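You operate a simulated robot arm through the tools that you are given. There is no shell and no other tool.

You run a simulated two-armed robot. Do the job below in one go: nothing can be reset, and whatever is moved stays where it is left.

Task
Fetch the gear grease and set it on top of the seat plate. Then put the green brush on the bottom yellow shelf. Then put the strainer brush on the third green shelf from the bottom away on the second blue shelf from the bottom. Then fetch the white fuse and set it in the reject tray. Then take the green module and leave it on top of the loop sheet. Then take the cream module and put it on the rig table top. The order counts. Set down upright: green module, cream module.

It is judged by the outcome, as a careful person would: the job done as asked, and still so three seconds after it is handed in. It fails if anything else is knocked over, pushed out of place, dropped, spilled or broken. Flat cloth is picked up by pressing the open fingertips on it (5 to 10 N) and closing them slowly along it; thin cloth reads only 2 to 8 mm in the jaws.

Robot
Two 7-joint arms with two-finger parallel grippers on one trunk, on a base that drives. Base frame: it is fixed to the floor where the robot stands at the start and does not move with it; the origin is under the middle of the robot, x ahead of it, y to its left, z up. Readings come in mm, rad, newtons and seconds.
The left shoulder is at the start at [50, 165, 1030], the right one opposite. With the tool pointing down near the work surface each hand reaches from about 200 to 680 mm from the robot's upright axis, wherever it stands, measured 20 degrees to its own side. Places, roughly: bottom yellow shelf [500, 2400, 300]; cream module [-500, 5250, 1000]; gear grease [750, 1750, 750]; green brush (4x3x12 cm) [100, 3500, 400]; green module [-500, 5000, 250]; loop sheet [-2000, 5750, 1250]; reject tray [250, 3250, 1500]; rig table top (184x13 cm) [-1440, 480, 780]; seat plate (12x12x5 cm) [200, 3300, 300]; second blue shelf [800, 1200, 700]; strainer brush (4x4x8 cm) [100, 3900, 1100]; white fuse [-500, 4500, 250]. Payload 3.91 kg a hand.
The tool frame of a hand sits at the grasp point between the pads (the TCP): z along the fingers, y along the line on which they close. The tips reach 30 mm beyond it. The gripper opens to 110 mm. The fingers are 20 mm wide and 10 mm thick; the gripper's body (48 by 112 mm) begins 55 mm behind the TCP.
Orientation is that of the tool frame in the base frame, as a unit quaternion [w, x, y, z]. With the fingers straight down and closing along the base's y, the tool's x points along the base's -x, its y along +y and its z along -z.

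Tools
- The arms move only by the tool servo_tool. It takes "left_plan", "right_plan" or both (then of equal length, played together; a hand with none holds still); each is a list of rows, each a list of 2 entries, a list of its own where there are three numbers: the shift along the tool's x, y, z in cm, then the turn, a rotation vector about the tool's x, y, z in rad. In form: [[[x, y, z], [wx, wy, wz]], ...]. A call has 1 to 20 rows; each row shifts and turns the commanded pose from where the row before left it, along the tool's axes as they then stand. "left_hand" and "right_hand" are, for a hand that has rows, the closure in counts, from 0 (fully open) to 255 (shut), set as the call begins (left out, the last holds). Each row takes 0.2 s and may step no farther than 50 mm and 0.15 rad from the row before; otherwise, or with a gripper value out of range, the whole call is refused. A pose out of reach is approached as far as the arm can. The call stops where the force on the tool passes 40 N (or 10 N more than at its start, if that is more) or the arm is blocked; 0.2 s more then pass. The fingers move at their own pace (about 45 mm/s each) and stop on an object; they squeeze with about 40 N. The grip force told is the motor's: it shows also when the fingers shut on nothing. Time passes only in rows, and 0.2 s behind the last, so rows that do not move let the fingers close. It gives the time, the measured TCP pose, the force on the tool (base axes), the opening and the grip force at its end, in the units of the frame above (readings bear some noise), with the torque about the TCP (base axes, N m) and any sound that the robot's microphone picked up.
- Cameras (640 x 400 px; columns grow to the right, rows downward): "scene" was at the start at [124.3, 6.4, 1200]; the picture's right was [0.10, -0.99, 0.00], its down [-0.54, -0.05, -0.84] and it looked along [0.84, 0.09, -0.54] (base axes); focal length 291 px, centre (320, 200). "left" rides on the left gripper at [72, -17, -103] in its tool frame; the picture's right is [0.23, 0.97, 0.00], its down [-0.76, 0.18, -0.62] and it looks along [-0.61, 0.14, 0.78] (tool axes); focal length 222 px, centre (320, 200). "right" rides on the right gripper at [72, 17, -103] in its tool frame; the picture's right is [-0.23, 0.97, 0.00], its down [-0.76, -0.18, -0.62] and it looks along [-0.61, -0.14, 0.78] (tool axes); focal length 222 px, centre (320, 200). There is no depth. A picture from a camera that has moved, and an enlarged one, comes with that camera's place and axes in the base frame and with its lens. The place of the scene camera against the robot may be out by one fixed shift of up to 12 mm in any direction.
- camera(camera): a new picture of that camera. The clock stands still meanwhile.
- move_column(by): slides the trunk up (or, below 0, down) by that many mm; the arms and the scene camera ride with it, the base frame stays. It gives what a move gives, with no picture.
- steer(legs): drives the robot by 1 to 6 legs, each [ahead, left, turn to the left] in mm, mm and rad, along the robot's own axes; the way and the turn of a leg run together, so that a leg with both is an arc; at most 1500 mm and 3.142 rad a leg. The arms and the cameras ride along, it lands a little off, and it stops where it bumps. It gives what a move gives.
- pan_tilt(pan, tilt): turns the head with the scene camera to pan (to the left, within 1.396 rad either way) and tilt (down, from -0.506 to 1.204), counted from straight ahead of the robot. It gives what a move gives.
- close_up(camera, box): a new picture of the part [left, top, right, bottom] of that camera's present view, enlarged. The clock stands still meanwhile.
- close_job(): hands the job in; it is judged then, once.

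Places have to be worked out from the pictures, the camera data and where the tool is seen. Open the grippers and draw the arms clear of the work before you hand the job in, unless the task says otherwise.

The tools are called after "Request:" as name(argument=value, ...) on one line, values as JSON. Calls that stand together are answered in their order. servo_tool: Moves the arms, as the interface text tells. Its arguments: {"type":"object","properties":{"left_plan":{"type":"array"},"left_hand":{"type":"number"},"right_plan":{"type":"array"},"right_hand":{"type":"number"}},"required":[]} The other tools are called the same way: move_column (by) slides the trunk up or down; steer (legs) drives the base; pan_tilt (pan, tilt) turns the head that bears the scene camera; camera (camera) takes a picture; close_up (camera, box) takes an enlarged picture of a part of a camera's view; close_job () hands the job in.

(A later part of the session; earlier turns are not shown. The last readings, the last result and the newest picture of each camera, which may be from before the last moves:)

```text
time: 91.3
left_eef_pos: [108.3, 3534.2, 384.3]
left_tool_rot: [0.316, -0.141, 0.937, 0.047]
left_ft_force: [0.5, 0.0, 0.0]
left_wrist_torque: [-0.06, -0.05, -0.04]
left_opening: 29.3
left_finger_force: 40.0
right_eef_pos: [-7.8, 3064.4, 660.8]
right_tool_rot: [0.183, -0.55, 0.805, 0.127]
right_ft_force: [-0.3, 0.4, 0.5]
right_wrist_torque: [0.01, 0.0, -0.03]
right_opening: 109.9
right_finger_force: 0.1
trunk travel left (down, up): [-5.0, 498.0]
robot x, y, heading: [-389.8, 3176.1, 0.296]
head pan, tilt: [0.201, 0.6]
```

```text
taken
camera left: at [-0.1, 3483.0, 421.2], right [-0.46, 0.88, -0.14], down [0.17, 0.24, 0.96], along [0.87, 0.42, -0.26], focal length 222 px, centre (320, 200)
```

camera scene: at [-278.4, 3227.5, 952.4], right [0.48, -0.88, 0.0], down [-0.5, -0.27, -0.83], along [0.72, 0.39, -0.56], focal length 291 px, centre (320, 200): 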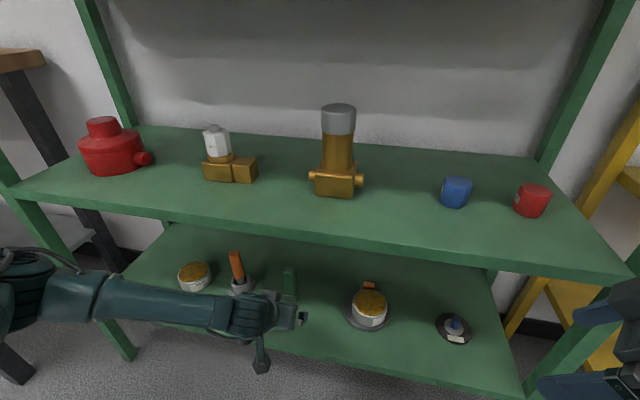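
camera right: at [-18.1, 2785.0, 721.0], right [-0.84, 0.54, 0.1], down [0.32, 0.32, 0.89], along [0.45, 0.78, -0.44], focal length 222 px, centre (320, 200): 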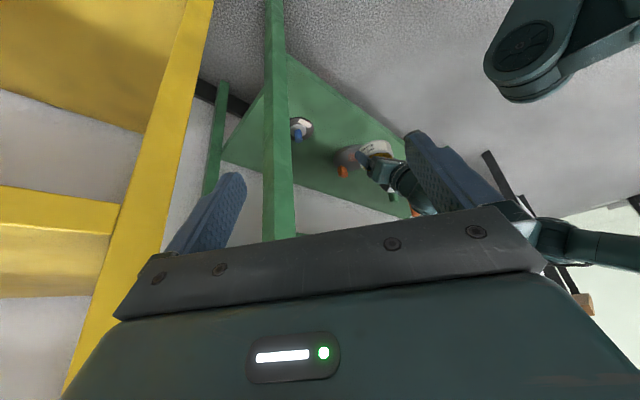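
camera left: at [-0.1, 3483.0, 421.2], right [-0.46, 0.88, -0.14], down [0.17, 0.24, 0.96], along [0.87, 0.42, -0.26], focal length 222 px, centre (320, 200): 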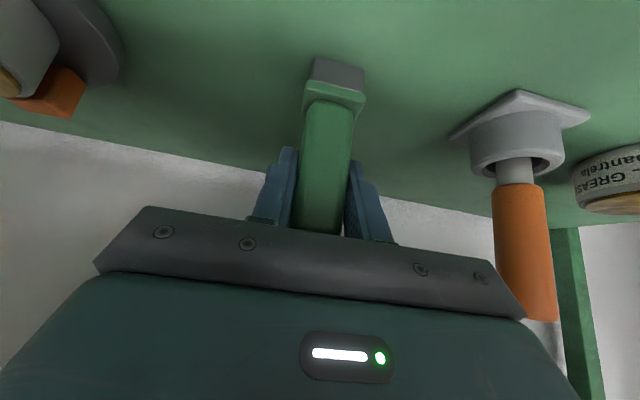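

Gripped at 29 mm. I lift 25 mm, then back the base out.

Request:
servo_tool(left_plan=[[[-0.76, 0, -1.0], [0, 0, 0]], [[-0.76, 0, -1.0], [0, 0, 0]], [[0, 0, 0], [0, 0, 0]]])

Request:
camera(camera="left")

Request:
steer(legs=[[-420, 0, 0]])

```text
time: 92.1
left_eef_pos: [109.5, 3532.8, 407.0]
left_tool_rot: [0.315, -0.141, 0.937, 0.047]
left_ft_force: [-0.4, 0.0, -0.9]
left_wrist_torque: [0.0, -0.02, 0.0]
left_opening: 29.5
left_finger_force: 39.9
right_eef_pos: [-8.8, 3063.7, 661.0]
right_tool_rot: [0.183, -0.55, 0.805, 0.127]
right_ft_force: [-0.2, 0.3, 0.0]
right_wrist_torque: [-0.01, -0.01, -0.01]
right_opening: 109.8
right_finger_force: 0.1
trunk travel left (down, up): [-5.0, 498.0]
robot x, y, heading: [-390.2, 3182.6, 0.301]
head pan, tilt: [0.201, 0.6]
```

```text
taken
camera left: at [0.0, 3482.9, 445.6], right [-0.46, 0.88, -0.14], down [0.17, 0.24, 0.96], along [0.87, 0.42, -0.26], focal length 222 px, centre (320, 200)
```

left: 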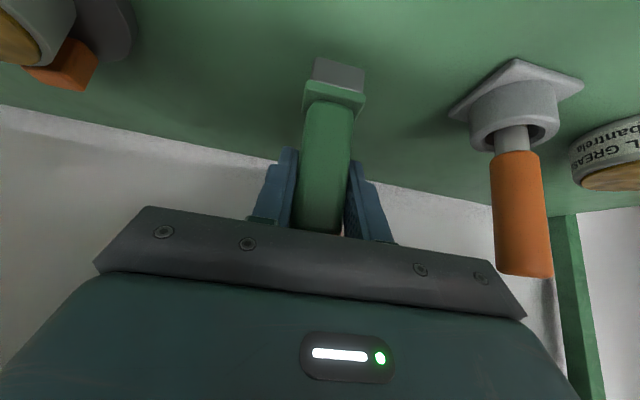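

```text
time: 94.7
left_eef_pos: [-297.8, 3407.5, 407.3]
left_tool_rot: [0.315, -0.142, 0.937, 0.047]
left_ft_force: [-0.2, 0.4, -1.4]
left_wrist_torque: [0.01, -0.03, 0.0]
left_opening: 29.3
left_finger_force: 40.0
right_eef_pos: [-415.2, 2939.7, 660.1]
right_tool_rot: [0.184, -0.55, 0.805, 0.127]
right_ft_force: [0.1, -0.1, 1.1]
right_wrist_torque: [-0.03, -0.01, -0.02]
right_opening: 110.2
right_finger_force: 0.1
trunk travel left (down, up): [-5.0, 498.0]
robot x, y, heading: [-796.9, 3054.2, 0.305]
head pan, tilt: [0.201, 0.6]
```

Brush is held. I slide right along the racks to the free stretch of the bottom yellow shelf (t≈1950) and look.

Request:
steer(legs=[[0, -700, -0.01], [0, -690, 0]])

Request:
pan_tilt(pan=0.15, tilt=0.45)

Request:
camera(camera="scene")

```text
time: 107.4
left_eef_pos: [100.1, 2071.6, 407.3]
left_tool_rot: [0.316, -0.135, 0.938, 0.046]
left_ft_force: [0.6, -0.6, 0.0]
left_wrist_torque: [0.0, -0.02, 0.03]
left_opening: 29.3
left_finger_force: 40.4
right_eef_pos: [-24.9, 1604.8, 659.2]
right_tool_rot: [0.185, -0.545, 0.808, 0.125]
right_ft_force: [-0.3, -0.6, -0.4]
right_wrist_torque: [0.0, -0.01, 0.02]
right_opening: 110.1
right_finger_force: 0.1
trunk travel left (down, up): [-5.0, 498.0]
robot x, y, heading: [-405.0, 1723.2, 0.286]
head pan, tilt: [0.201, 0.6]
```

```text
time: 108.1
left_eef_pos: [98.8, 2071.9, 408.0]
left_tool_rot: [0.316, -0.135, 0.938, 0.045]
left_ft_force: [-0.3, 0.7, -0.3]
left_wrist_torque: [-0.02, 0.03, 0.01]
left_opening: 29.5
left_finger_force: 40.1
right_eef_pos: [-23.9, 1603.8, 659.0]
right_tool_rot: [0.184, -0.545, 0.808, 0.126]
right_ft_force: [0.8, 0.6, -0.3]
right_wrist_torque: [-0.04, -0.02, 0.0]
right_opening: 109.8
right_finger_force: 0.1
trunk travel left (down, up): [-5.0, 498.0]
robot x, y, heading: [-404.6, 1726.7, 0.283]
head pan, tilt: [0.15, 0.45]
```

```text
taken
camera scene: at [-286.6, 1767.6, 965.9], right [0.42, -0.91, 0.0], down [-0.39, -0.18, -0.9], along [0.82, 0.38, -0.44], focal length 291 px, centre (320, 200)
```

scene: 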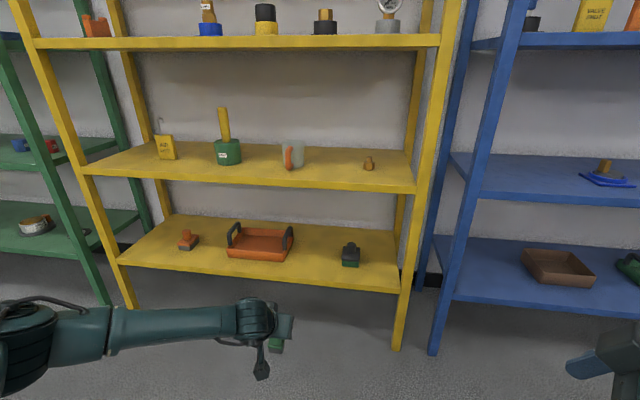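

There's a gap between the orange tray (t≈2009) and the green stamp (t≈1815). I shift to aim at t≈1912 and drive in most of the way.

Request:
steer(legs=[[0, -44, 0.006], [270, 0, 0]])

Request:
camera(camera="left")

Request:
camera(camera="scene")

```text
time: 110.7
left_eef_pos: [367.6, 2108.8, 406.8]
left_tool_rot: [0.316, -0.138, 0.938, 0.047]
left_ft_force: [-0.7, 0.6, -0.1]
left_wrist_torque: [0.02, -0.02, -0.03]
left_opening: 29.4
left_finger_force: 39.8
right_eef_pos: [246.0, 1639.5, 659.4]
right_tool_rot: [0.184, -0.547, 0.807, 0.127]
right_ft_force: [0.0, 0.0, 0.5]
right_wrist_torque: [-0.03, 0.01, 0.02]
right_opening: 110.2
right_finger_force: 0.1
trunk travel left (down, up): [-5.0, 498.0]
robot x, y, heading: [-133.3, 1757.3, 0.292]
head pan, tilt: [0.15, 0.45]
```

```text
taken
camera left: at [257.8, 2059.0, 445.5], right [-0.45, 0.88, -0.14], down [0.17, 0.24, 0.96], along [0.88, 0.41, -0.26], focal length 222 px, centre (320, 200)
```

left: 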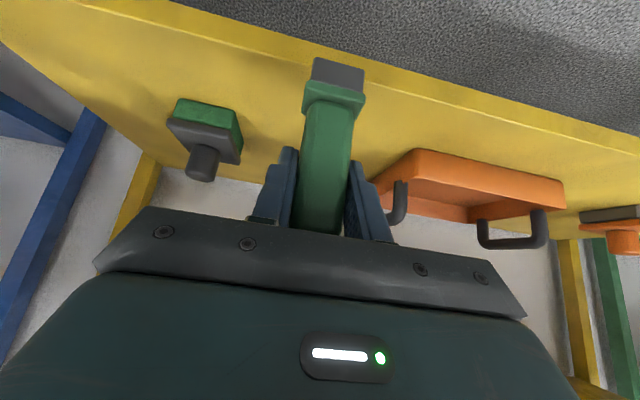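

```text
taken
camera scene: at [-17.2, 1803.1, 965.9], right [0.43, -0.9, 0.0], down [-0.39, -0.19, -0.9], along [0.81, 0.38, -0.44], focal length 291 px, centre (320, 200)
```

scene: 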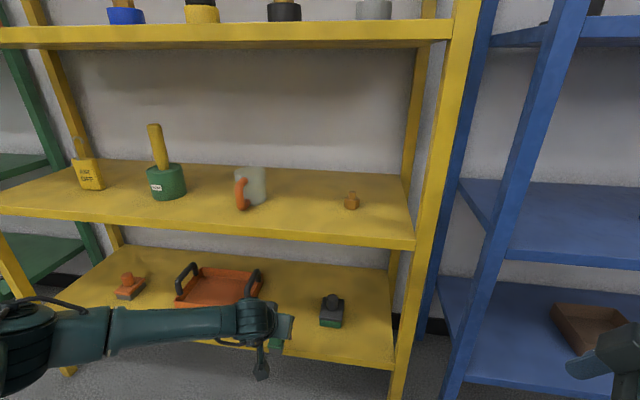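

Aligned at t≈1914. I drive in another 125 mm, then check before lowering.

Request:
steer(legs=[[125, 0, 0]])

Request:
camera(camera="left")

Request:
camera(camera="right")

Request:
camera(camera="scene")

```text
time: 111.9
left_eef_pos: [485.7, 2145.9, 408.0]
left_tool_rot: [0.316, -0.139, 0.937, 0.047]
left_ft_force: [0.3, 0.2, -1.6]
left_wrist_torque: [0.0, -0.02, -0.01]
left_opening: 29.4
left_finger_force: 40.2
right_eef_pos: [365.7, 1675.5, 660.6]
right_tool_rot: [0.183, -0.548, 0.806, 0.127]
right_ft_force: [0.1, 0.5, 1.0]
right_wrist_torque: [-0.02, 0.0, -0.01]
right_opening: 109.9
right_finger_force: 0.0
trunk travel left (down, up): [-5.0, 498.0]
robot x, y, heading: [-17.9, 1793.8, 0.297]
head pan, tilt: [0.15, 0.45]
```

```text
taken
camera left: at [376.7, 2095.6, 445.5], right [-0.45, 0.88, -0.14], down [0.17, 0.24, 0.96], along [0.87, 0.41, -0.26], focal length 222 px, centre (320, 200)
```

left: 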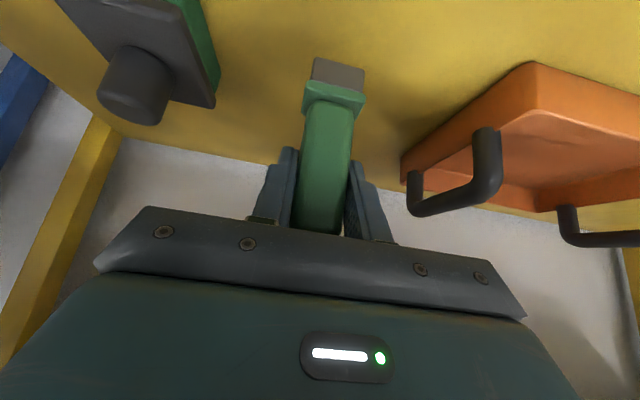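

```text
taken
camera right: at [310.0, 1581.7, 721.0], right [-0.83, 0.55, 0.1], down [0.32, 0.32, 0.89], along [0.46, 0.77, -0.44], focal length 222 px, centre (320, 200)
```

right: 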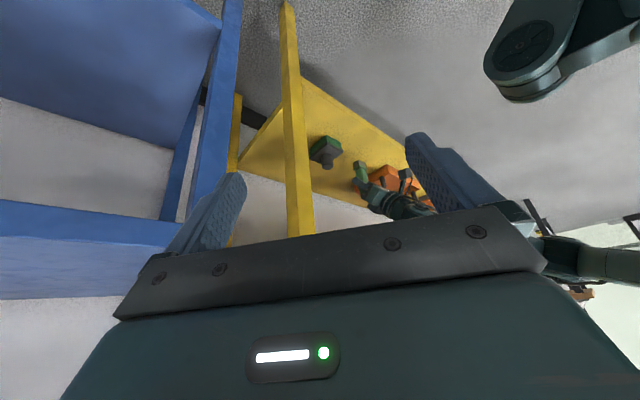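

```text
taken
camera scene: at [102.3, 1839.2, 965.9], right [0.43, -0.9, 0.0], down [-0.39, -0.19, -0.9], along [0.81, 0.39, -0.44], focal length 291 px, centre (320, 200)
```

scene: 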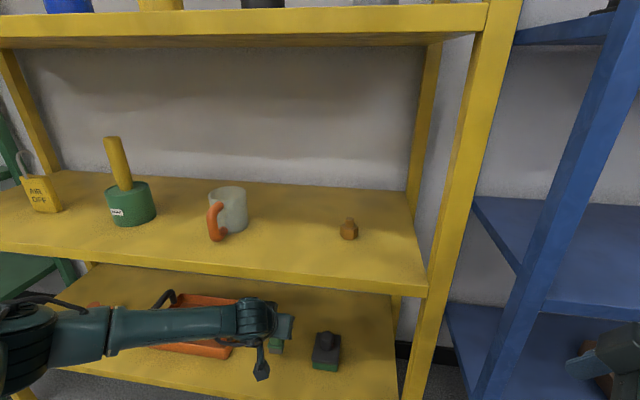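

Clear on both sides. I lower 18 mm, then in small steps until contact.

Request:
servo_tool(left_plan=[[[0.545, 0, 0.716], [0, 0, 0]], [[0.545, 0, 0.716], [0, 0, 0]], [[0, 0, 0], [0, 0, 0]]])

Request:
servo_tool(left_plan=[[[0.18, 0, 0.24], [0, 0, 0]], [[0, 0, 0], [0, 0, 0]]])

Request:
servo_tool(left_plan=[[[0.18, 0, 0.24], [0, 0, 0]], [[0, 0, 0], [0, 0, 0]]])

Request:
camera(camera="left")

```text
time: 112.7
left_eef_pos: [485.0, 2143.6, 389.0]
left_tool_rot: [0.315, -0.138, 0.938, 0.047]
left_ft_force: [0.1, -0.6, -1.0]
left_wrist_torque: [-0.01, 0.02, -0.02]
left_opening: 29.6
left_finger_force: 40.7
right_eef_pos: [366.0, 1677.5, 660.0]
right_tool_rot: [0.185, -0.547, 0.806, 0.127]
right_ft_force: [-1.1, -0.8, 0.7]
right_wrist_torque: [-0.01, 0.01, 0.02]
right_opening: 109.9
right_finger_force: 0.0
trunk travel left (down, up): [-5.0, 498.0]
robot x, y, heading: [-17.3, 1790.8, 0.295]
head pan, tilt: [0.15, 0.45]
```

```text
time: 113.3
left_eef_pos: [485.8, 2144.4, 384.8]
left_tool_rot: [0.316, -0.138, 0.938, 0.047]
left_ft_force: [-0.3, 0.4, -0.6]
left_wrist_torque: [0.0, 0.04, 0.0]
left_opening: 29.4
left_finger_force: 39.9
right_eef_pos: [366.0, 1676.7, 660.0]
right_tool_rot: [0.183, -0.548, 0.806, 0.126]
right_ft_force: [0.5, -0.6, -0.7]
right_wrist_torque: [0.01, 0.0, 0.01]
right_opening: 110.1
right_finger_force: 0.1
trunk travel left (down, up): [-5.0, 498.0]
robot x, y, heading: [-16.8, 1793.4, 0.294]
head pan, tilt: [0.15, 0.45]
```

```text
time: 113.9
left_eef_pos: [485.7, 2144.8, 382.8]
left_tool_rot: [0.316, -0.138, 0.937, 0.047]
left_ft_force: [-0.1, -0.6, -0.1]
left_wrist_torque: [0.01, 0.0, 0.03]
left_opening: 29.4
left_finger_force: 40.4
right_eef_pos: [365.2, 1678.6, 660.8]
right_tool_rot: [0.184, -0.548, 0.806, 0.127]
right_ft_force: [-0.1, -0.8, 0.4]
right_wrist_torque: [-0.01, 0.06, 0.01]
right_opening: 110.2
right_finger_force: 0.0
trunk travel left (down, up): [-5.0, 498.0]
robot x, y, heading: [-15.0, 1794.9, 0.298]
head pan, tilt: [0.15, 0.45]
```

```text
taken
camera left: at [377.2, 2095.5, 421.3], right [-0.45, 0.88, -0.14], down [0.17, 0.24, 0.96], along [0.87, 0.41, -0.26], focal length 222 px, centre (320, 200)
```

left: 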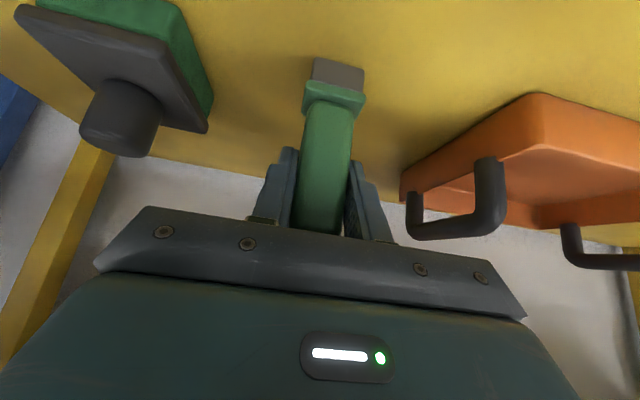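

Not clearly in contact yet; I lower on in 1.5 mm steps.

Request:
servo_tool(left_plan=[[[0.09, 0, 0.12], [0, 0, 0]], [[0, 0, 0], [0, 0, 0]]])

Request:
servo_tool(left_plan=[[[0.09, 0, 0.12], [0, 0, 0]], [[0, 0, 0], [0, 0, 0]]])

Request:
servo_tool(left_plan=[[[0.06, 0, 0.08], [0, 0, 0]], [[0, 0, 0], [0, 0, 0]]])

```text
time: 114.5
left_eef_pos: [486.1, 2145.3, 383.7]
left_tool_rot: [0.317, -0.138, 0.937, 0.046]
left_ft_force: [-3.7, 0.2, 9.0]
left_wrist_torque: [-0.06, 0.26, -0.01]
left_opening: 29.5
left_finger_force: 40.5
right_eef_pos: [365.8, 1676.2, 660.1]
right_tool_rot: [0.184, -0.547, 0.807, 0.127]
right_ft_force: [-0.5, 0.5, 0.6]
right_wrist_torque: [0.03, 0.0, 0.0]
right_opening: 109.9
right_finger_force: 0.2
trunk travel left (down, up): [-5.0, 498.0]
robot x, y, heading: [-17.5, 1792.6, 0.292]
head pan, tilt: [0.15, 0.45]
```

```text
time: 115.1
left_eef_pos: [486.5, 2145.2, 383.1]
left_tool_rot: [0.318, -0.138, 0.937, 0.046]
left_ft_force: [-7.0, -0.4, 22.8]
left_wrist_torque: [-0.15, 0.65, 0.03]
left_opening: 29.6
left_finger_force: 39.5
right_eef_pos: [365.5, 1675.4, 660.1]
right_tool_rot: [0.185, -0.547, 0.807, 0.126]
right_ft_force: [-0.9, 0.4, -0.4]
right_wrist_torque: [0.0, -0.01, 0.01]
right_opening: 109.8
right_finger_force: 0.0
trunk travel left (down, up): [-5.0, 498.0]
robot x, y, heading: [-13.7, 1795.4, 0.286]
head pan, tilt: [0.15, 0.45]
```

```text
time: 115.7
left_eef_pos: [487.3, 2144.3, 383.2]
left_tool_rot: [0.319, -0.138, 0.936, 0.046]
left_ft_force: [-7.2, -0.2, 29.2]
left_wrist_torque: [-0.14, 0.65, -0.01]
left_opening: 29.4
left_finger_force: 39.8
right_eef_pos: [364.8, 1676.4, 661.2]
right_tool_rot: [0.185, -0.547, 0.807, 0.127]
right_ft_force: [0.1, 0.2, 0.1]
right_wrist_torque: [-0.02, 0.02, 0.02]
right_opening: 110.1
right_finger_force: 0.2
trunk travel left (down, up): [-5.0, 498.0]
robot x, y, heading: [-12.9, 1795.3, 0.29]
head pan, tilt: [0.15, 0.45]
```

In contact (shelf height same as green). I relieve the press slightly and open partly.

Request:
servo_tool(left_plan=[[[-0.12, 0, -0.16], [0, 0, 0]], [[0, 0, 0], [0, 0, 0]]])

Request:
servo_tool(left_plan=[[[0, 0, 0], [0, 0, 0]], [[0, 0, 0], [0, 0, 0]], [[0, 0, 0], [0, 0, 0]], [[0, 0, 0], [0, 0, 0]]], left_hand=116)

Request:
camera(camera="left")

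```text
time: 116.3
left_eef_pos: [487.5, 2145.2, 382.0]
left_tool_rot: [0.317, -0.138, 0.937, 0.047]
left_ft_force: [6.0, -0.8, 14.9]
left_wrist_torque: [-0.01, -0.46, -0.04]
left_opening: 29.5
left_finger_force: 39.9
right_eef_pos: [365.7, 1677.6, 660.2]
right_tool_rot: [0.184, -0.548, 0.807, 0.126]
right_ft_force: [0.5, 0.3, -0.2]
right_wrist_torque: [-0.02, 0.02, -0.01]
right_opening: 110.2
right_finger_force: 0.1
trunk travel left (down, up): [-5.0, 498.0]
robot x, y, heading: [-19.7, 1789.6, 0.292]
head pan, tilt: [0.15, 0.45]
```

```text
time: 117.3
left_eef_pos: [486.8, 2145.8, 380.7]
left_tool_rot: [0.316, -0.138, 0.937, 0.047]
left_ft_force: [-0.1, 0.4, 0.9]
left_wrist_torque: [-0.01, 0.0, 0.0]
left_opening: 59.9
left_finger_force: 0.0
right_eef_pos: [365.6, 1677.0, 660.6]
right_tool_rot: [0.183, -0.548, 0.806, 0.127]
right_ft_force: [-0.4, -0.2, -0.1]
right_wrist_torque: [0.01, 0.01, 0.01]
right_opening: 110.1
right_finger_force: 0.1
trunk travel left (down, up): [-5.0, 498.0]
robot x, y, heading: [-13.7, 1795.2, 0.292]
head pan, tilt: [0.15, 0.45]
```

```text
taken
camera left: at [376.9, 2095.8, 419.2], right [-0.45, 0.88, -0.14], down [0.17, 0.24, 0.96], along [0.87, 0.41, -0.26], focal length 222 px, centre (320, 200)
```

left: 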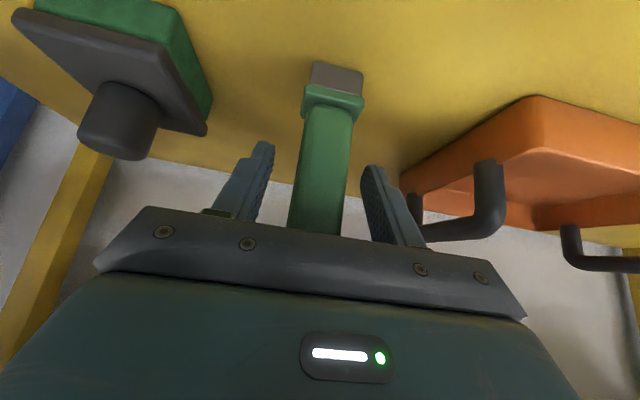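

The brush stands free. I back the base straight out.

Request:
steer(legs=[[-400, 0, 0]])

Request:
camera(camera="scene")

```text
time: 119.8
left_eef_pos: [109.0, 2030.7, 381.8]
left_tool_rot: [0.316, -0.139, 0.937, 0.046]
left_ft_force: [-0.3, -0.8, -0.4]
left_wrist_torque: [-0.02, 0.03, 0.02]
left_opening: 60.2
left_finger_force: 0.0
right_eef_pos: [-11.3, 1562.6, 659.2]
right_tool_rot: [0.183, -0.548, 0.806, 0.127]
right_ft_force: [0.1, 0.3, 0.2]
right_wrist_torque: [0.03, -0.01, 0.02]
right_opening: 109.8
right_finger_force: 0.0
trunk travel left (down, up): [-5.0, 498.0]
robot x, y, heading: [-390.8, 1678.8, 0.29]
head pan, tilt: [0.15, 0.45]
```

```text
taken
camera scene: at [-275.9, 1725.3, 965.9], right [0.43, -0.9, 0.0], down [-0.39, -0.19, -0.9], along [0.81, 0.39, -0.44], focal length 291 px, centre (320, 200)
```

scene: 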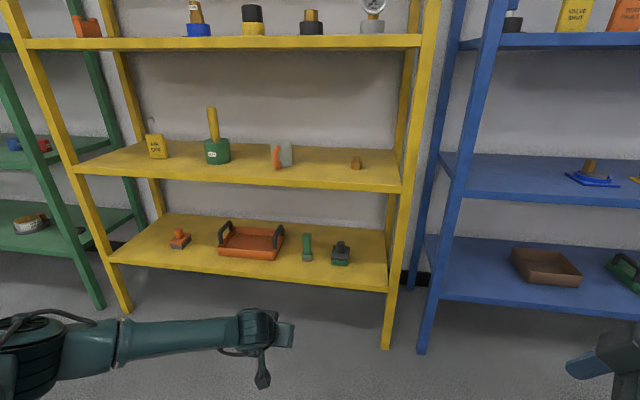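

The green brush stands on the yellow shelf. Next is the strainer brush behind the gauges. I fold the left arm back, raise the trunk, and drive to the green rack's left part.

Request:
servo_tool(left_plan=[[[0, 0, 0], [0, 0.13, 0]], [[0, 0, 0], [0, 0.13, 0]], [[0, 0, 0], [0, 0.13, 0]], [[0, 0, 0], [0, 0.13, 0]], [[0, 0, 0], [0, 0.13, 0]], [[4.3, 0, -1], [0, 0, 0]], [[4.3, 0, -1], [0, 0, 0]], [[4.3, 0, -1], [0, 0, 0]], [[4.3, 0, -1], [0, 0, 0]], [[4.3, 0, -1], [0, 0, 0]], [[4.3, 0, -1], [0, 0, 0]], [[4.3, 0, -1], [0, 0, 0]]], left_hand=0)

Request:
move_column(by=365)

Request:
steer(legs=[[0, 1400, 0], [0, 500, 0]])

Request:
pan_tilt(pan=0.1, tilt=0.2)

Request:
camera(camera="scene")

```text
time: 122.3
left_eef_pos: [-145.8, 1960.0, 446.8]
left_tool_rot: [0.017, -0.16, 0.987, 0.005]
left_ft_force: [9.8, 2.8, -3.8]
left_wrist_torque: [-0.17, 0.85, 0.2]
left_opening: 109.7
left_finger_force: 0.0
right_eef_pos: [-13.1, 1563.2, 659.4]
right_tool_rot: [0.184, -0.548, 0.806, 0.127]
right_ft_force: [0.4, 0.5, 0.1]
right_wrist_torque: [0.0, 0.01, 0.01]
right_opening: 109.9
right_finger_force: 0.1
trunk travel left (down, up): [-5.0, 498.0]
robot x, y, heading: [-393.8, 1680.4, 0.291]
head pan, tilt: [0.15, 0.45]
stopped in row 12 (left hand): the force on the tool passed its limit at 88 N (the readings are from after the stop); the commanded pose is now the measured one
```

```text
time: 125.9
left_eef_pos: [-146.2, 1960.0, 812.1]
left_tool_rot: [0.016, -0.158, 0.987, 0.003]
left_ft_force: [0.0, 0.0, -0.4]
left_wrist_torque: [0.02, 0.02, 0.0]
left_opening: 110.0
left_finger_force: 0.1
right_eef_pos: [-12.7, 1562.9, 1024.4]
right_tool_rot: [0.184, -0.548, 0.806, 0.127]
right_ft_force: [0.4, 0.0, -0.1]
right_wrist_torque: [0.04, 0.0, 0.01]
right_opening: 110.1
right_finger_force: 0.1
trunk travel left (down, up): [-370.0, 133.0]
robot x, y, heading: [-394.0, 1684.3, 0.291]
head pan, tilt: [0.15, 0.45]
```

```text
time: 142.7
left_eef_pos: [-673.6, 3767.3, 812.1]
left_tool_rot: [0.016, -0.154, 0.988, 0.003]
left_ft_force: [0.1, 0.8, -0.1]
left_wrist_torque: [-0.04, 0.0, -0.03]
left_opening: 110.0
left_finger_force: 0.1
right_eef_pos: [-545.1, 3369.9, 1024.5]
right_tool_rot: [0.184, -0.544, 0.809, 0.126]
right_ft_force: [1.2, -0.1, 0.1]
right_wrist_torque: [-0.01, 0.0, 0.0]
right_opening: 109.9
right_finger_force: 0.1
trunk travel left (down, up): [-370.0, 133.0]
robot x, y, heading: [-924.8, 3489.9, 0.284]
head pan, tilt: [0.15, 0.45]
```

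```text
time: 143.5
left_eef_pos: [-675.1, 3766.4, 812.0]
left_tool_rot: [0.016, -0.154, 0.988, 0.003]
left_ft_force: [0.4, 0.3, 0.0]
left_wrist_torque: [-0.02, 0.02, -0.01]
left_opening: 109.9
left_finger_force: 0.0
right_eef_pos: [-545.6, 3368.9, 1025.2]
right_tool_rot: [0.185, -0.543, 0.809, 0.126]
right_ft_force: [0.0, -0.3, -0.5]
right_wrist_torque: [-0.03, -0.01, -0.01]
right_opening: 109.9
right_finger_force: 0.1
trunk travel left (down, up): [-370.0, 133.0]
robot x, y, heading: [-923.5, 3490.2, 0.289]
head pan, tilt: [0.099, 0.201]
```

```text
taken
camera scene: at [-804.3, 3530.2, 1354.1], right [0.37, -0.93, 0.0], down [-0.19, -0.07, -0.98], along [0.91, 0.37, -0.2], focal length 291 px, centre (320, 200)
```

scene: 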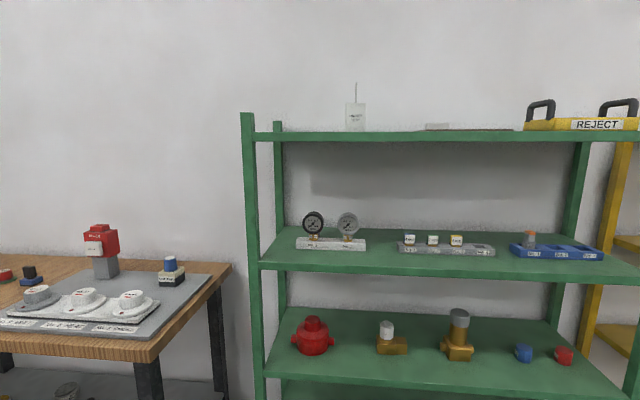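

From here I enlarge the gauge area to measure the gauges and the brush behind them.

Request:
close_up(camera="scene", box=[280, 200, 376, 260])

Request:
close_up(camera="scene", box=[240, 110, 560, 310])

```text
6.67 times, centred on (328, 230) of scene
camera zoom: at [-804.3, 3530.2, 1354.1], right [0.37, -0.93, 0.0], down [-0.19, -0.07, -0.98], along [0.91, 0.37, -0.2], focal length 1937 px, centre (267, 0)
```

zoom: 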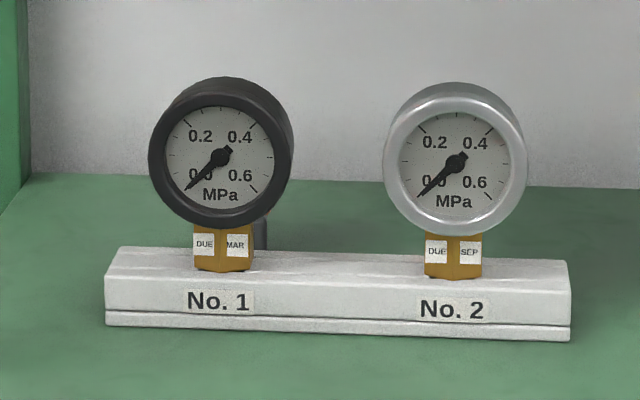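

```text
2.00 times, centred on (400, 210) of scene
camera zoom: at [-804.3, 3530.2, 1354.1], right [0.37, -0.93, 0.0], down [-0.19, -0.07, -0.98], along [0.91, 0.37, -0.2], focal length 581 px, centre (160, 180)
```

zoom: 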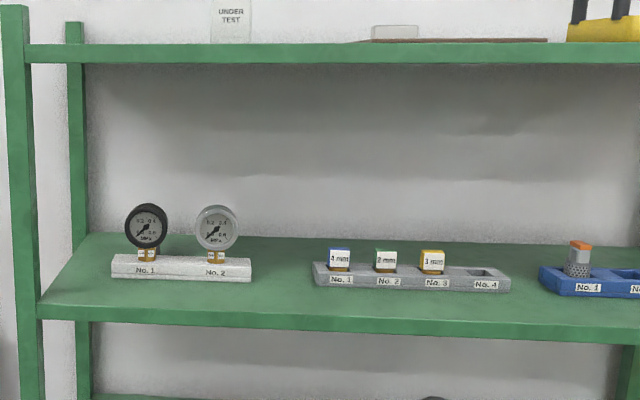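

The gauges span roughly t 3573–3752 with tops near 1138; the brush stands behind the black one around n≈1240, t≈3722. I raise and turn the right hand for a look through the gap between the gauges.

Request:
servo_tool(right_plan=[[[0, 0, 0], [0.06, 0, 0.123]], [[0, 0, 0], [0.06, 0, 0.123]], [[0, 0, 0], [0.06, 0, 0.123]], [[-3, 0, -3.57], [0, 0, 0]], [[-3, 0, -3.57], [0, 0, 0]], [[-3, 0, -3.57], [0, 0, 0]], [[0, 0, 0], [0, -0.125, 0]], [[0, 0, 0], [0, -0.125, 0]], [[0, 0, 0], [0, 0, 0]]])

Request:
steer(legs=[[0, 130, 0.003], [380, 0, 0]])

Request:
camera(camera="right")

Request:
camera(camera="scene")

```text
time: 145.5
left_eef_pos: [-675.8, 3767.3, 811.7]
left_tool_rot: [0.017, -0.154, 0.988, 0.004]
left_ft_force: [0.0, -0.7, -0.7]
left_wrist_torque: [0.01, -0.03, -0.01]
left_opening: 109.8
left_finger_force: 0.1
right_eef_pos: [-509.0, 3394.2, 1163.6]
right_tool_rot: [0.317, -0.354, 0.87, 0.13]
right_ft_force: [1.0, -1.0, 0.4]
right_wrist_torque: [0.0, -0.06, 0.01]
right_opening: 109.8
right_finger_force: 0.1
right hand out of reach, approached as far as the arm can: row 2, 3
trunk travel left (down, up): [-370.0, 133.0]
robot x, y, heading: [-926.3, 3490.1, 0.285]
head pan, tilt: [0.099, 0.201]
```

```text
time: 149.3
left_eef_pos: [-344.7, 4007.0, 812.2]
left_tool_rot: [0.015, -0.157, 0.987, 0.004]
left_ft_force: [0.1, 0.1, -0.3]
left_wrist_torque: [0.02, 0.04, 0.0]
left_opening: 109.9
left_finger_force: 0.1
right_eef_pos: [-173.7, 3636.2, 1163.7]
right_tool_rot: [0.316, -0.358, 0.869, 0.13]
right_ft_force: [-1.2, -0.5, 0.6]
right_wrist_torque: [0.01, 0.0, -0.02]
right_opening: 110.0
right_finger_force: 0.1
trunk travel left (down, up): [-370.0, 133.0]
robot x, y, heading: [-595.1, 3727.4, 0.296]
head pan, tilt: [0.099, 0.201]
```

```text
taken
camera right: at [-272.8, 3562.7, 1195.5], right [-0.56, 0.81, 0.15], down [0.26, 0.0, 0.97], along [0.79, 0.58, -0.21], focal length 222 px, centre (320, 200)
```

right: 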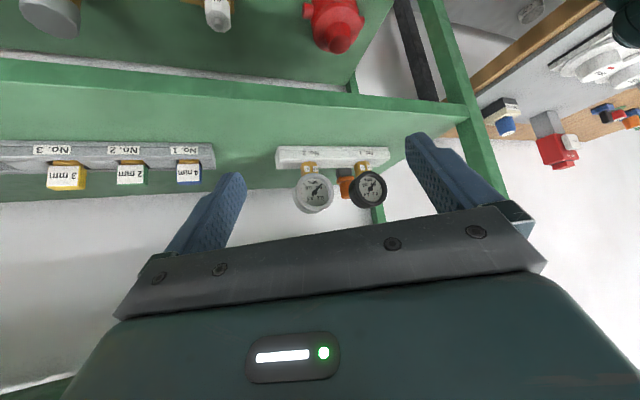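

```text
taken
camera scene: at [-471.0, 3768.9, 1354.1], right [0.38, -0.92, 0.0], down [-0.18, -0.08, -0.98], along [0.91, 0.37, -0.2], focal length 291 px, centre (320, 200)
```

scene: 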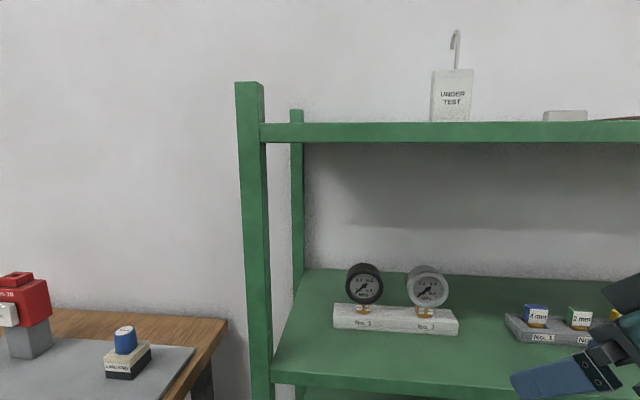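

I enlarge the right wrist view on the gauges and brush.

Request:
close_up(camera="right", box=[260, 130, 404, 220])

Request:
close_up(camera="scene", box=[310, 240, 470, 340])

```text
4.44 times, centred on (332, 175) of right
camera zoom: at [-272.8, 3562.7, 1195.5], right [-0.56, 0.81, 0.15], down [0.26, 0.0, 0.97], along [0.79, 0.58, -0.21], focal length 987 px, centre (267, 311)
```

zoom: 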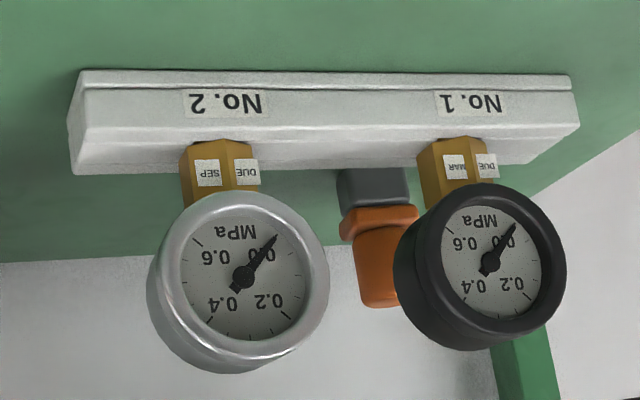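

```text
4.00 times, centred on (390, 290) of scene
camera zoom: at [-471.0, 3768.9, 1354.1], right [0.38, -0.92, 0.0], down [-0.18, -0.08, -0.98], along [0.91, 0.37, -0.2], focal length 1162 px, centre (40, -160)
```

zoom: 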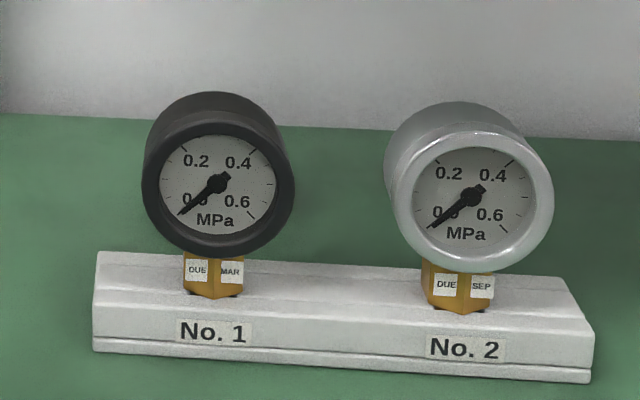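

The brush axis is near n≈1218, t≈3719, with about 58 mm of clear depth behind the gauges. Before going closer I check the left arm's clearance to the bench.

Request:
pan_tilt(pan=0.9, tilt=0.6)

Request:
camera(camera="scene")

```text
time: 150.4
left_eef_pos: [-344.4, 4007.1, 811.7]
left_tool_rot: [0.017, -0.157, 0.987, 0.004]
left_ft_force: [-0.6, -0.2, -0.1]
left_wrist_torque: [0.02, -0.02, 0.02]
left_opening: 110.0
left_finger_force: 0.1
right_eef_pos: [-174.0, 3635.9, 1163.8]
right_tool_rot: [0.316, -0.358, 0.869, 0.131]
right_ft_force: [0.4, 0.4, -0.1]
right_wrist_torque: [0.03, 0.0, 0.01]
right_opening: 110.0
right_finger_force: 0.0
trunk travel left (down, up): [-370.0, 133.0]
robot x, y, heading: [-592.4, 3725.7, 0.294]
head pan, tilt: [0.901, 0.6]
```

```text
taken
camera scene: at [-524.8, 3815.4, 1317.4], right [0.93, -0.37, 0.0], down [-0.21, -0.52, -0.83], along [0.31, 0.77, -0.56], focal length 291 px, centre (320, 200)
```

scene: 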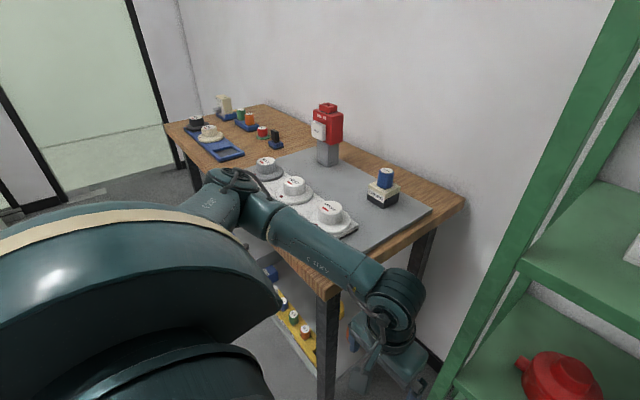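

The left forearm is near the bench edge, so I raise the left hand, shift the base right 55 mm, and then move 75 mm ahead.

Request:
servo_tool(left_plan=[[[0, 0, -4], [0, 0, 0]], [[0, 0, -4], [0, 0, 0]], [[0, 0, 0], [0, 0, 0]]])

Request:
steer(legs=[[0, -55, 0], [75, 0, 0]])

Request:
camera(camera="right")

Request:
pan_tilt(pan=0.1, tilt=0.3)

Request:
camera(camera="scene")

```text
time: 151.2
left_eef_pos: [-346.0, 4007.0, 891.2]
left_tool_rot: [0.015, -0.158, 0.987, 0.005]
left_ft_force: [-0.4, 0.2, 0.6]
left_wrist_torque: [-0.01, -0.02, -0.03]
left_opening: 110.0
left_finger_force: 0.1
right_eef_pos: [-175.0, 3635.6, 1163.4]
right_tool_rot: [0.316, -0.358, 0.869, 0.131]
right_ft_force: [-0.4, -0.4, -0.2]
right_wrist_torque: [0.01, -0.02, 0.05]
right_opening: 110.1
right_finger_force: 0.0
trunk travel left (down, up): [-370.0, 133.0]
robot x, y, heading: [-588.4, 3729.0, 0.291]
head pan, tilt: [0.901, 0.6]
```

```text
time: 153.1
left_eef_pos: [-256.4, 3976.5, 889.6]
left_tool_rot: [0.015, -0.159, 0.987, 0.003]
left_ft_force: [-0.3, 0.4, -1.0]
left_wrist_torque: [-0.03, 0.03, -0.02]
left_opening: 110.0
left_finger_force: 0.0
right_eef_pos: [-86.5, 3604.4, 1163.1]
right_tool_rot: [0.316, -0.358, 0.869, 0.13]
right_ft_force: [0.7, 0.3, 0.2]
right_wrist_torque: [-0.02, 0.03, 0.05]
right_opening: 110.1
right_finger_force: 0.0
trunk travel left (down, up): [-370.0, 133.0]
robot x, y, heading: [-501.0, 3693.4, 0.289]
head pan, tilt: [0.901, 0.6]
```

```text
taken
camera right: at [-184.1, 3531.7, 1195.3], right [-0.56, 0.81, 0.15], down [0.26, 0.0, 0.97], along [0.79, 0.58, -0.21], focal length 222 px, centre (320, 200)
```

right: 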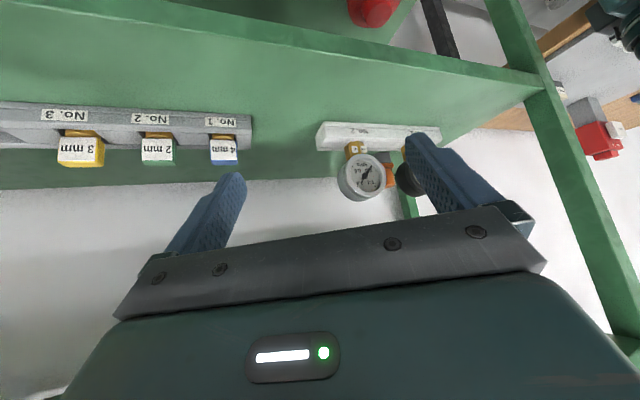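

```text
time: 154.2
left_eef_pos: [-258.0, 3974.2, 891.0]
left_tool_rot: [0.015, -0.158, 0.987, 0.003]
left_ft_force: [0.6, 0.3, 0.1]
left_wrist_torque: [-0.02, 0.0, 0.04]
left_opening: 110.1
left_finger_force: 0.0
right_eef_pos: [-86.8, 3605.0, 1163.7]
right_tool_rot: [0.316, -0.358, 0.869, 0.131]
right_ft_force: [-0.4, -0.9, -0.5]
right_wrist_torque: [-0.01, -0.04, 0.04]
right_opening: 109.9
right_finger_force: 0.1
trunk travel left (down, up): [-370.0, 133.0]
robot x, y, heading: [-506.1, 3694.5, 0.292]
head pan, tilt: [0.099, 0.3]
```

```text
taken
camera scene: at [-383.1, 3737.8, 1344.8], right [0.38, -0.92, 0.0], down [-0.27, -0.11, -0.96], along [0.88, 0.36, -0.3], focal length 291 px, centre (320, 200)
```

scene: 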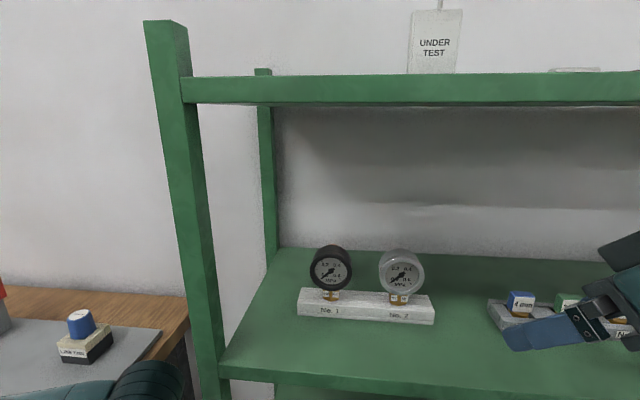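

Now I line the right hand up with the brush (yaw kept), go forward to just before the gauges, and flatten the tilt to 1.2 rad at z≈1208.

Request:
servo_tool(right_plan=[[[-0.71, 4.46, -0.84], [0, 0, 0]], [[-0.71, 4.46, -0.84], [0, 0, 0]], [[-3.06, 0, 2.58], [0, 0, 0]], [[-3.06, 0, 2.58], [0, 0, 0]], [[-3.06, 0, 2.58], [0, 0, 0]], [[0, 0, 0], [0, -0.125, 0]], [[0, 0, 0], [0, -0.125, 0]], [[0, 0, 0], [0, -0.125, 0]], [[0, 0, 0], [0, -0.125, 0]], [[-2.14, 0, -0.83], [0, 0, 0]], [[0, 0, 0], [0, 0, 0]]], right_hand=0)

Request:
camera(camera="right")

Request:
camera(camera="scene")

```text
time: 156.6
left_eef_pos: [-257.8, 3976.0, 890.1]
left_tool_rot: [0.016, -0.158, 0.987, 0.003]
left_ft_force: [0.0, 0.9, 0.4]
left_wrist_torque: [0.01, 0.03, -0.03]
left_opening: 110.1
left_finger_force: 0.1
right_eef_pos: [-65.2, 3754.0, 1206.4]
right_tool_rot: [0.522, -0.313, 0.764, 0.214]
right_ft_force: [-1.3, -0.9, 0.8]
right_wrist_torque: [-0.01, 0.0, 0.0]
right_opening: 110.1
right_finger_force: 0.0
trunk travel left (down, up): [-370.0, 133.0]
robot x, y, heading: [-502.9, 3693.7, 0.294]
head pan, tilt: [0.099, 0.3]
```

```text
taken
camera right: at [-162.9, 3679.7, 1177.0], right [-0.63, 0.75, 0.21], down [-0.09, -0.34, 0.94], along [0.77, 0.57, 0.28], focal length 222 px, centre (320, 200)
```

right: 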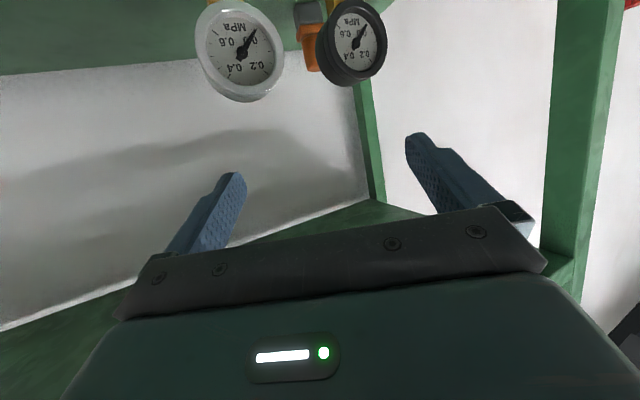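

```text
taken
camera scene: at [-383.0, 3737.6, 1344.9], right [0.38, -0.92, 0.0], down [-0.27, -0.11, -0.96], along [0.88, 0.36, -0.3], focal length 291 px, centre (320, 200)
```

scene: 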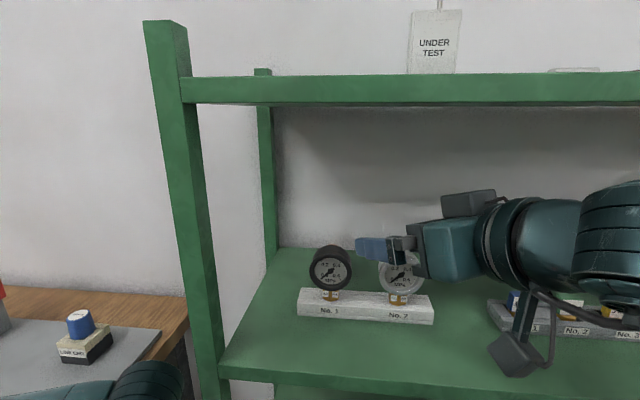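

I enlarge this view to refine the brush position.

Request:
close_up(camera="right", box=[240, 0, 400, 100])

```text
4.00 times, centred on (320, 50) of right
camera zoom: at [-162.9, 3679.7, 1177.0], right [-0.63, 0.75, 0.21], down [-0.09, -0.34, 0.94], along [0.77, 0.57, 0.28], focal length 888 px, centre (320, 800)
```

zoom: 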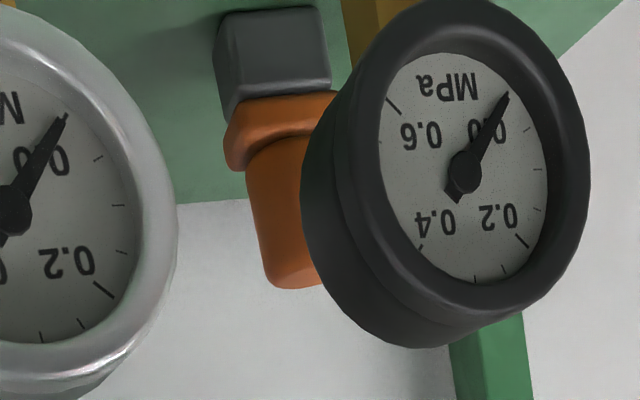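

The brush axis is at about (102, 3922) and the hand is aligned with it. I advance over the gap between the gauges in two stages, checking the forearm against the top shelf.

Request:
servo_tool(right_plan=[[[-1.646, 0.05, 3.908], [0, 0, 0]], [[-1.646, 0.05, 3.908], [0, 0, 0]], [[0, 0, 0], [0, 0, 0]]])

Request:
pan_tilt(pan=-0.15, tilt=0.2)

Request:
camera(camera="scene")

Request:
camera(camera="right")

```text
time: 157.4
left_eef_pos: [-258.2, 3976.5, 889.5]
left_tool_rot: [0.016, -0.158, 0.987, 0.004]
left_ft_force: [0.0, -1.3, -0.3]
left_wrist_torque: [-0.02, -0.04, 0.02]
left_opening: 110.0
left_finger_force: 0.0
right_eef_pos: [-5.4, 3812.8, 1211.2]
right_tool_rot: [0.522, -0.315, 0.763, 0.216]
right_ft_force: [0.7, -0.7, -0.2]
right_wrist_torque: [-0.03, 0.03, -0.03]
right_opening: 109.9
right_finger_force: 0.0
trunk travel left (down, up): [-370.0, 133.0]
robot x, y, heading: [-504.6, 3696.5, 0.291]
head pan, tilt: [0.099, 0.3]
```

```text
time: 158.2
left_eef_pos: [-257.7, 3975.6, 891.2]
left_tool_rot: [0.015, -0.158, 0.987, 0.003]
left_ft_force: [-0.2, 0.2, 0.4]
left_wrist_torque: [0.01, 0.01, 0.04]
left_opening: 109.8
left_finger_force: 0.1
right_eef_pos: [-6.0, 3813.0, 1210.9]
right_tool_rot: [0.522, -0.314, 0.764, 0.215]
right_ft_force: [-1.0, -0.3, -0.5]
right_wrist_torque: [0.03, -0.01, 0.01]
right_opening: 110.1
right_finger_force: 0.1
trunk travel left (down, up): [-370.0, 133.0]
robot x, y, heading: [-501.1, 3698.6, 0.292]
head pan, tilt: [-0.15, 0.201]
```

```text
taken
camera scene: at [-377.2, 3715.3, 1354.1], right [0.14, -0.99, 0.0], down [-0.2, -0.03, -0.98], along [0.97, 0.14, -0.2], focal length 291 px, centre (320, 200)
```

scene: 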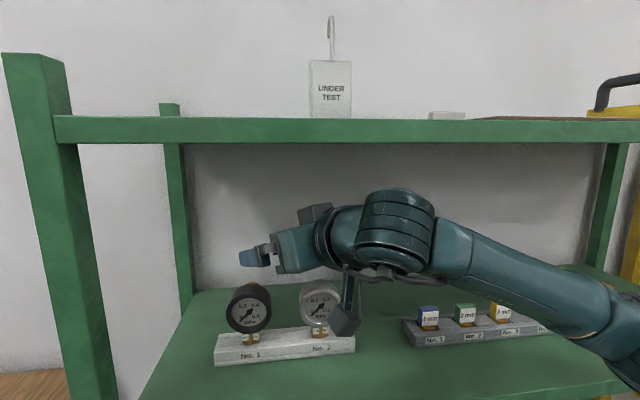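

```text
taken
camera right: at [-104.5, 3739.1, 1180.4], right [-0.63, 0.75, 0.21], down [-0.09, -0.34, 0.94], along [0.77, 0.57, 0.28], focal length 222 px, centre (320, 200)
```

right: 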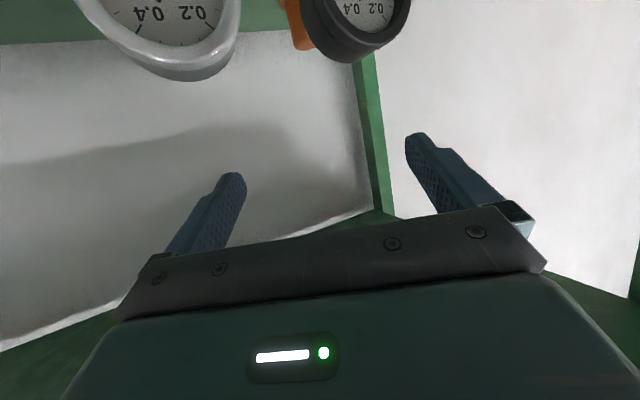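

The forearm slopes down toward the robot and clears the top shelf; the wrist camera has only ~10 mm over the silver gauge, so I raise 12 mm and then go forward to just short of the brush.

Request:
servo_tool(right_plan=[[[-1.12, 0, -0.43], [0, 0, 0]], [[-1.545, 0.05, 3.98], [0, 0, 0]], [[-1.545, 0.05, 3.98], [0, 0, 0]], [[-1.545, 0.0, 3.98], [0, 0, 0]], [[0, 0, 0], [0, 0, 0]]])

Request:
camera(camera="scene")

Request:
camera(camera="right")

```text
time: 159.3
left_eef_pos: [-258.9, 3976.2, 891.1]
left_tool_rot: [0.016, -0.159, 0.987, 0.004]
left_ft_force: [0.6, 0.9, 0.5]
left_wrist_torque: [0.0, 0.05, -0.01]
left_opening: 109.9
left_finger_force: 0.1
right_eef_pos: [84.7, 3904.2, 1224.2]
right_tool_rot: [0.522, -0.314, 0.764, 0.215]
right_ft_force: [-0.7, -0.1, -0.3]
right_wrist_torque: [0.01, -0.01, 0.01]
right_opening: 110.0
right_finger_force: 0.0
trunk travel left (down, up): [-370.0, 133.0]
robot x, y, heading: [-504.1, 3696.9, 0.294]
head pan, tilt: [-0.15, 0.201]
```

```text
taken
camera scene: at [-377.3, 3715.0, 1354.2], right [0.14, -0.99, 0.0], down [-0.2, -0.03, -0.98], along [0.97, 0.14, -0.2], focal length 291 px, centre (320, 200)
```

scene: 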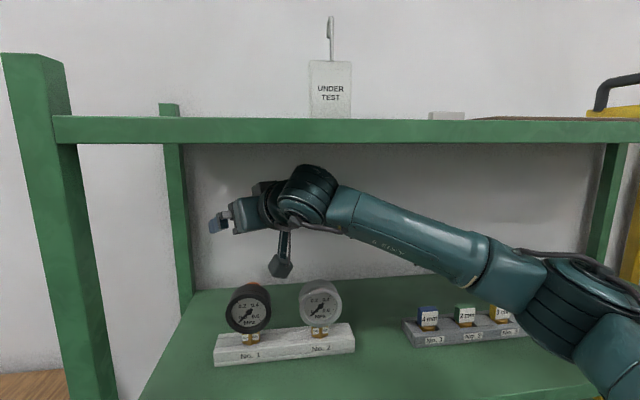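

```text
taken
camera right: at [-13.2, 3831.4, 1192.8], right [-0.63, 0.75, 0.21], down [-0.09, -0.34, 0.94], along [0.77, 0.57, 0.28], focal length 222 px, centre (320, 200)
```

right: 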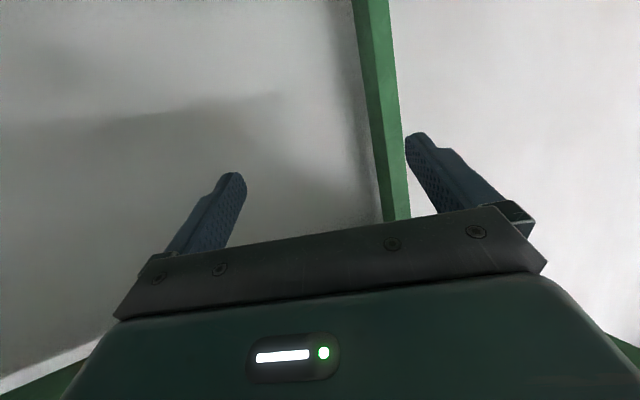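

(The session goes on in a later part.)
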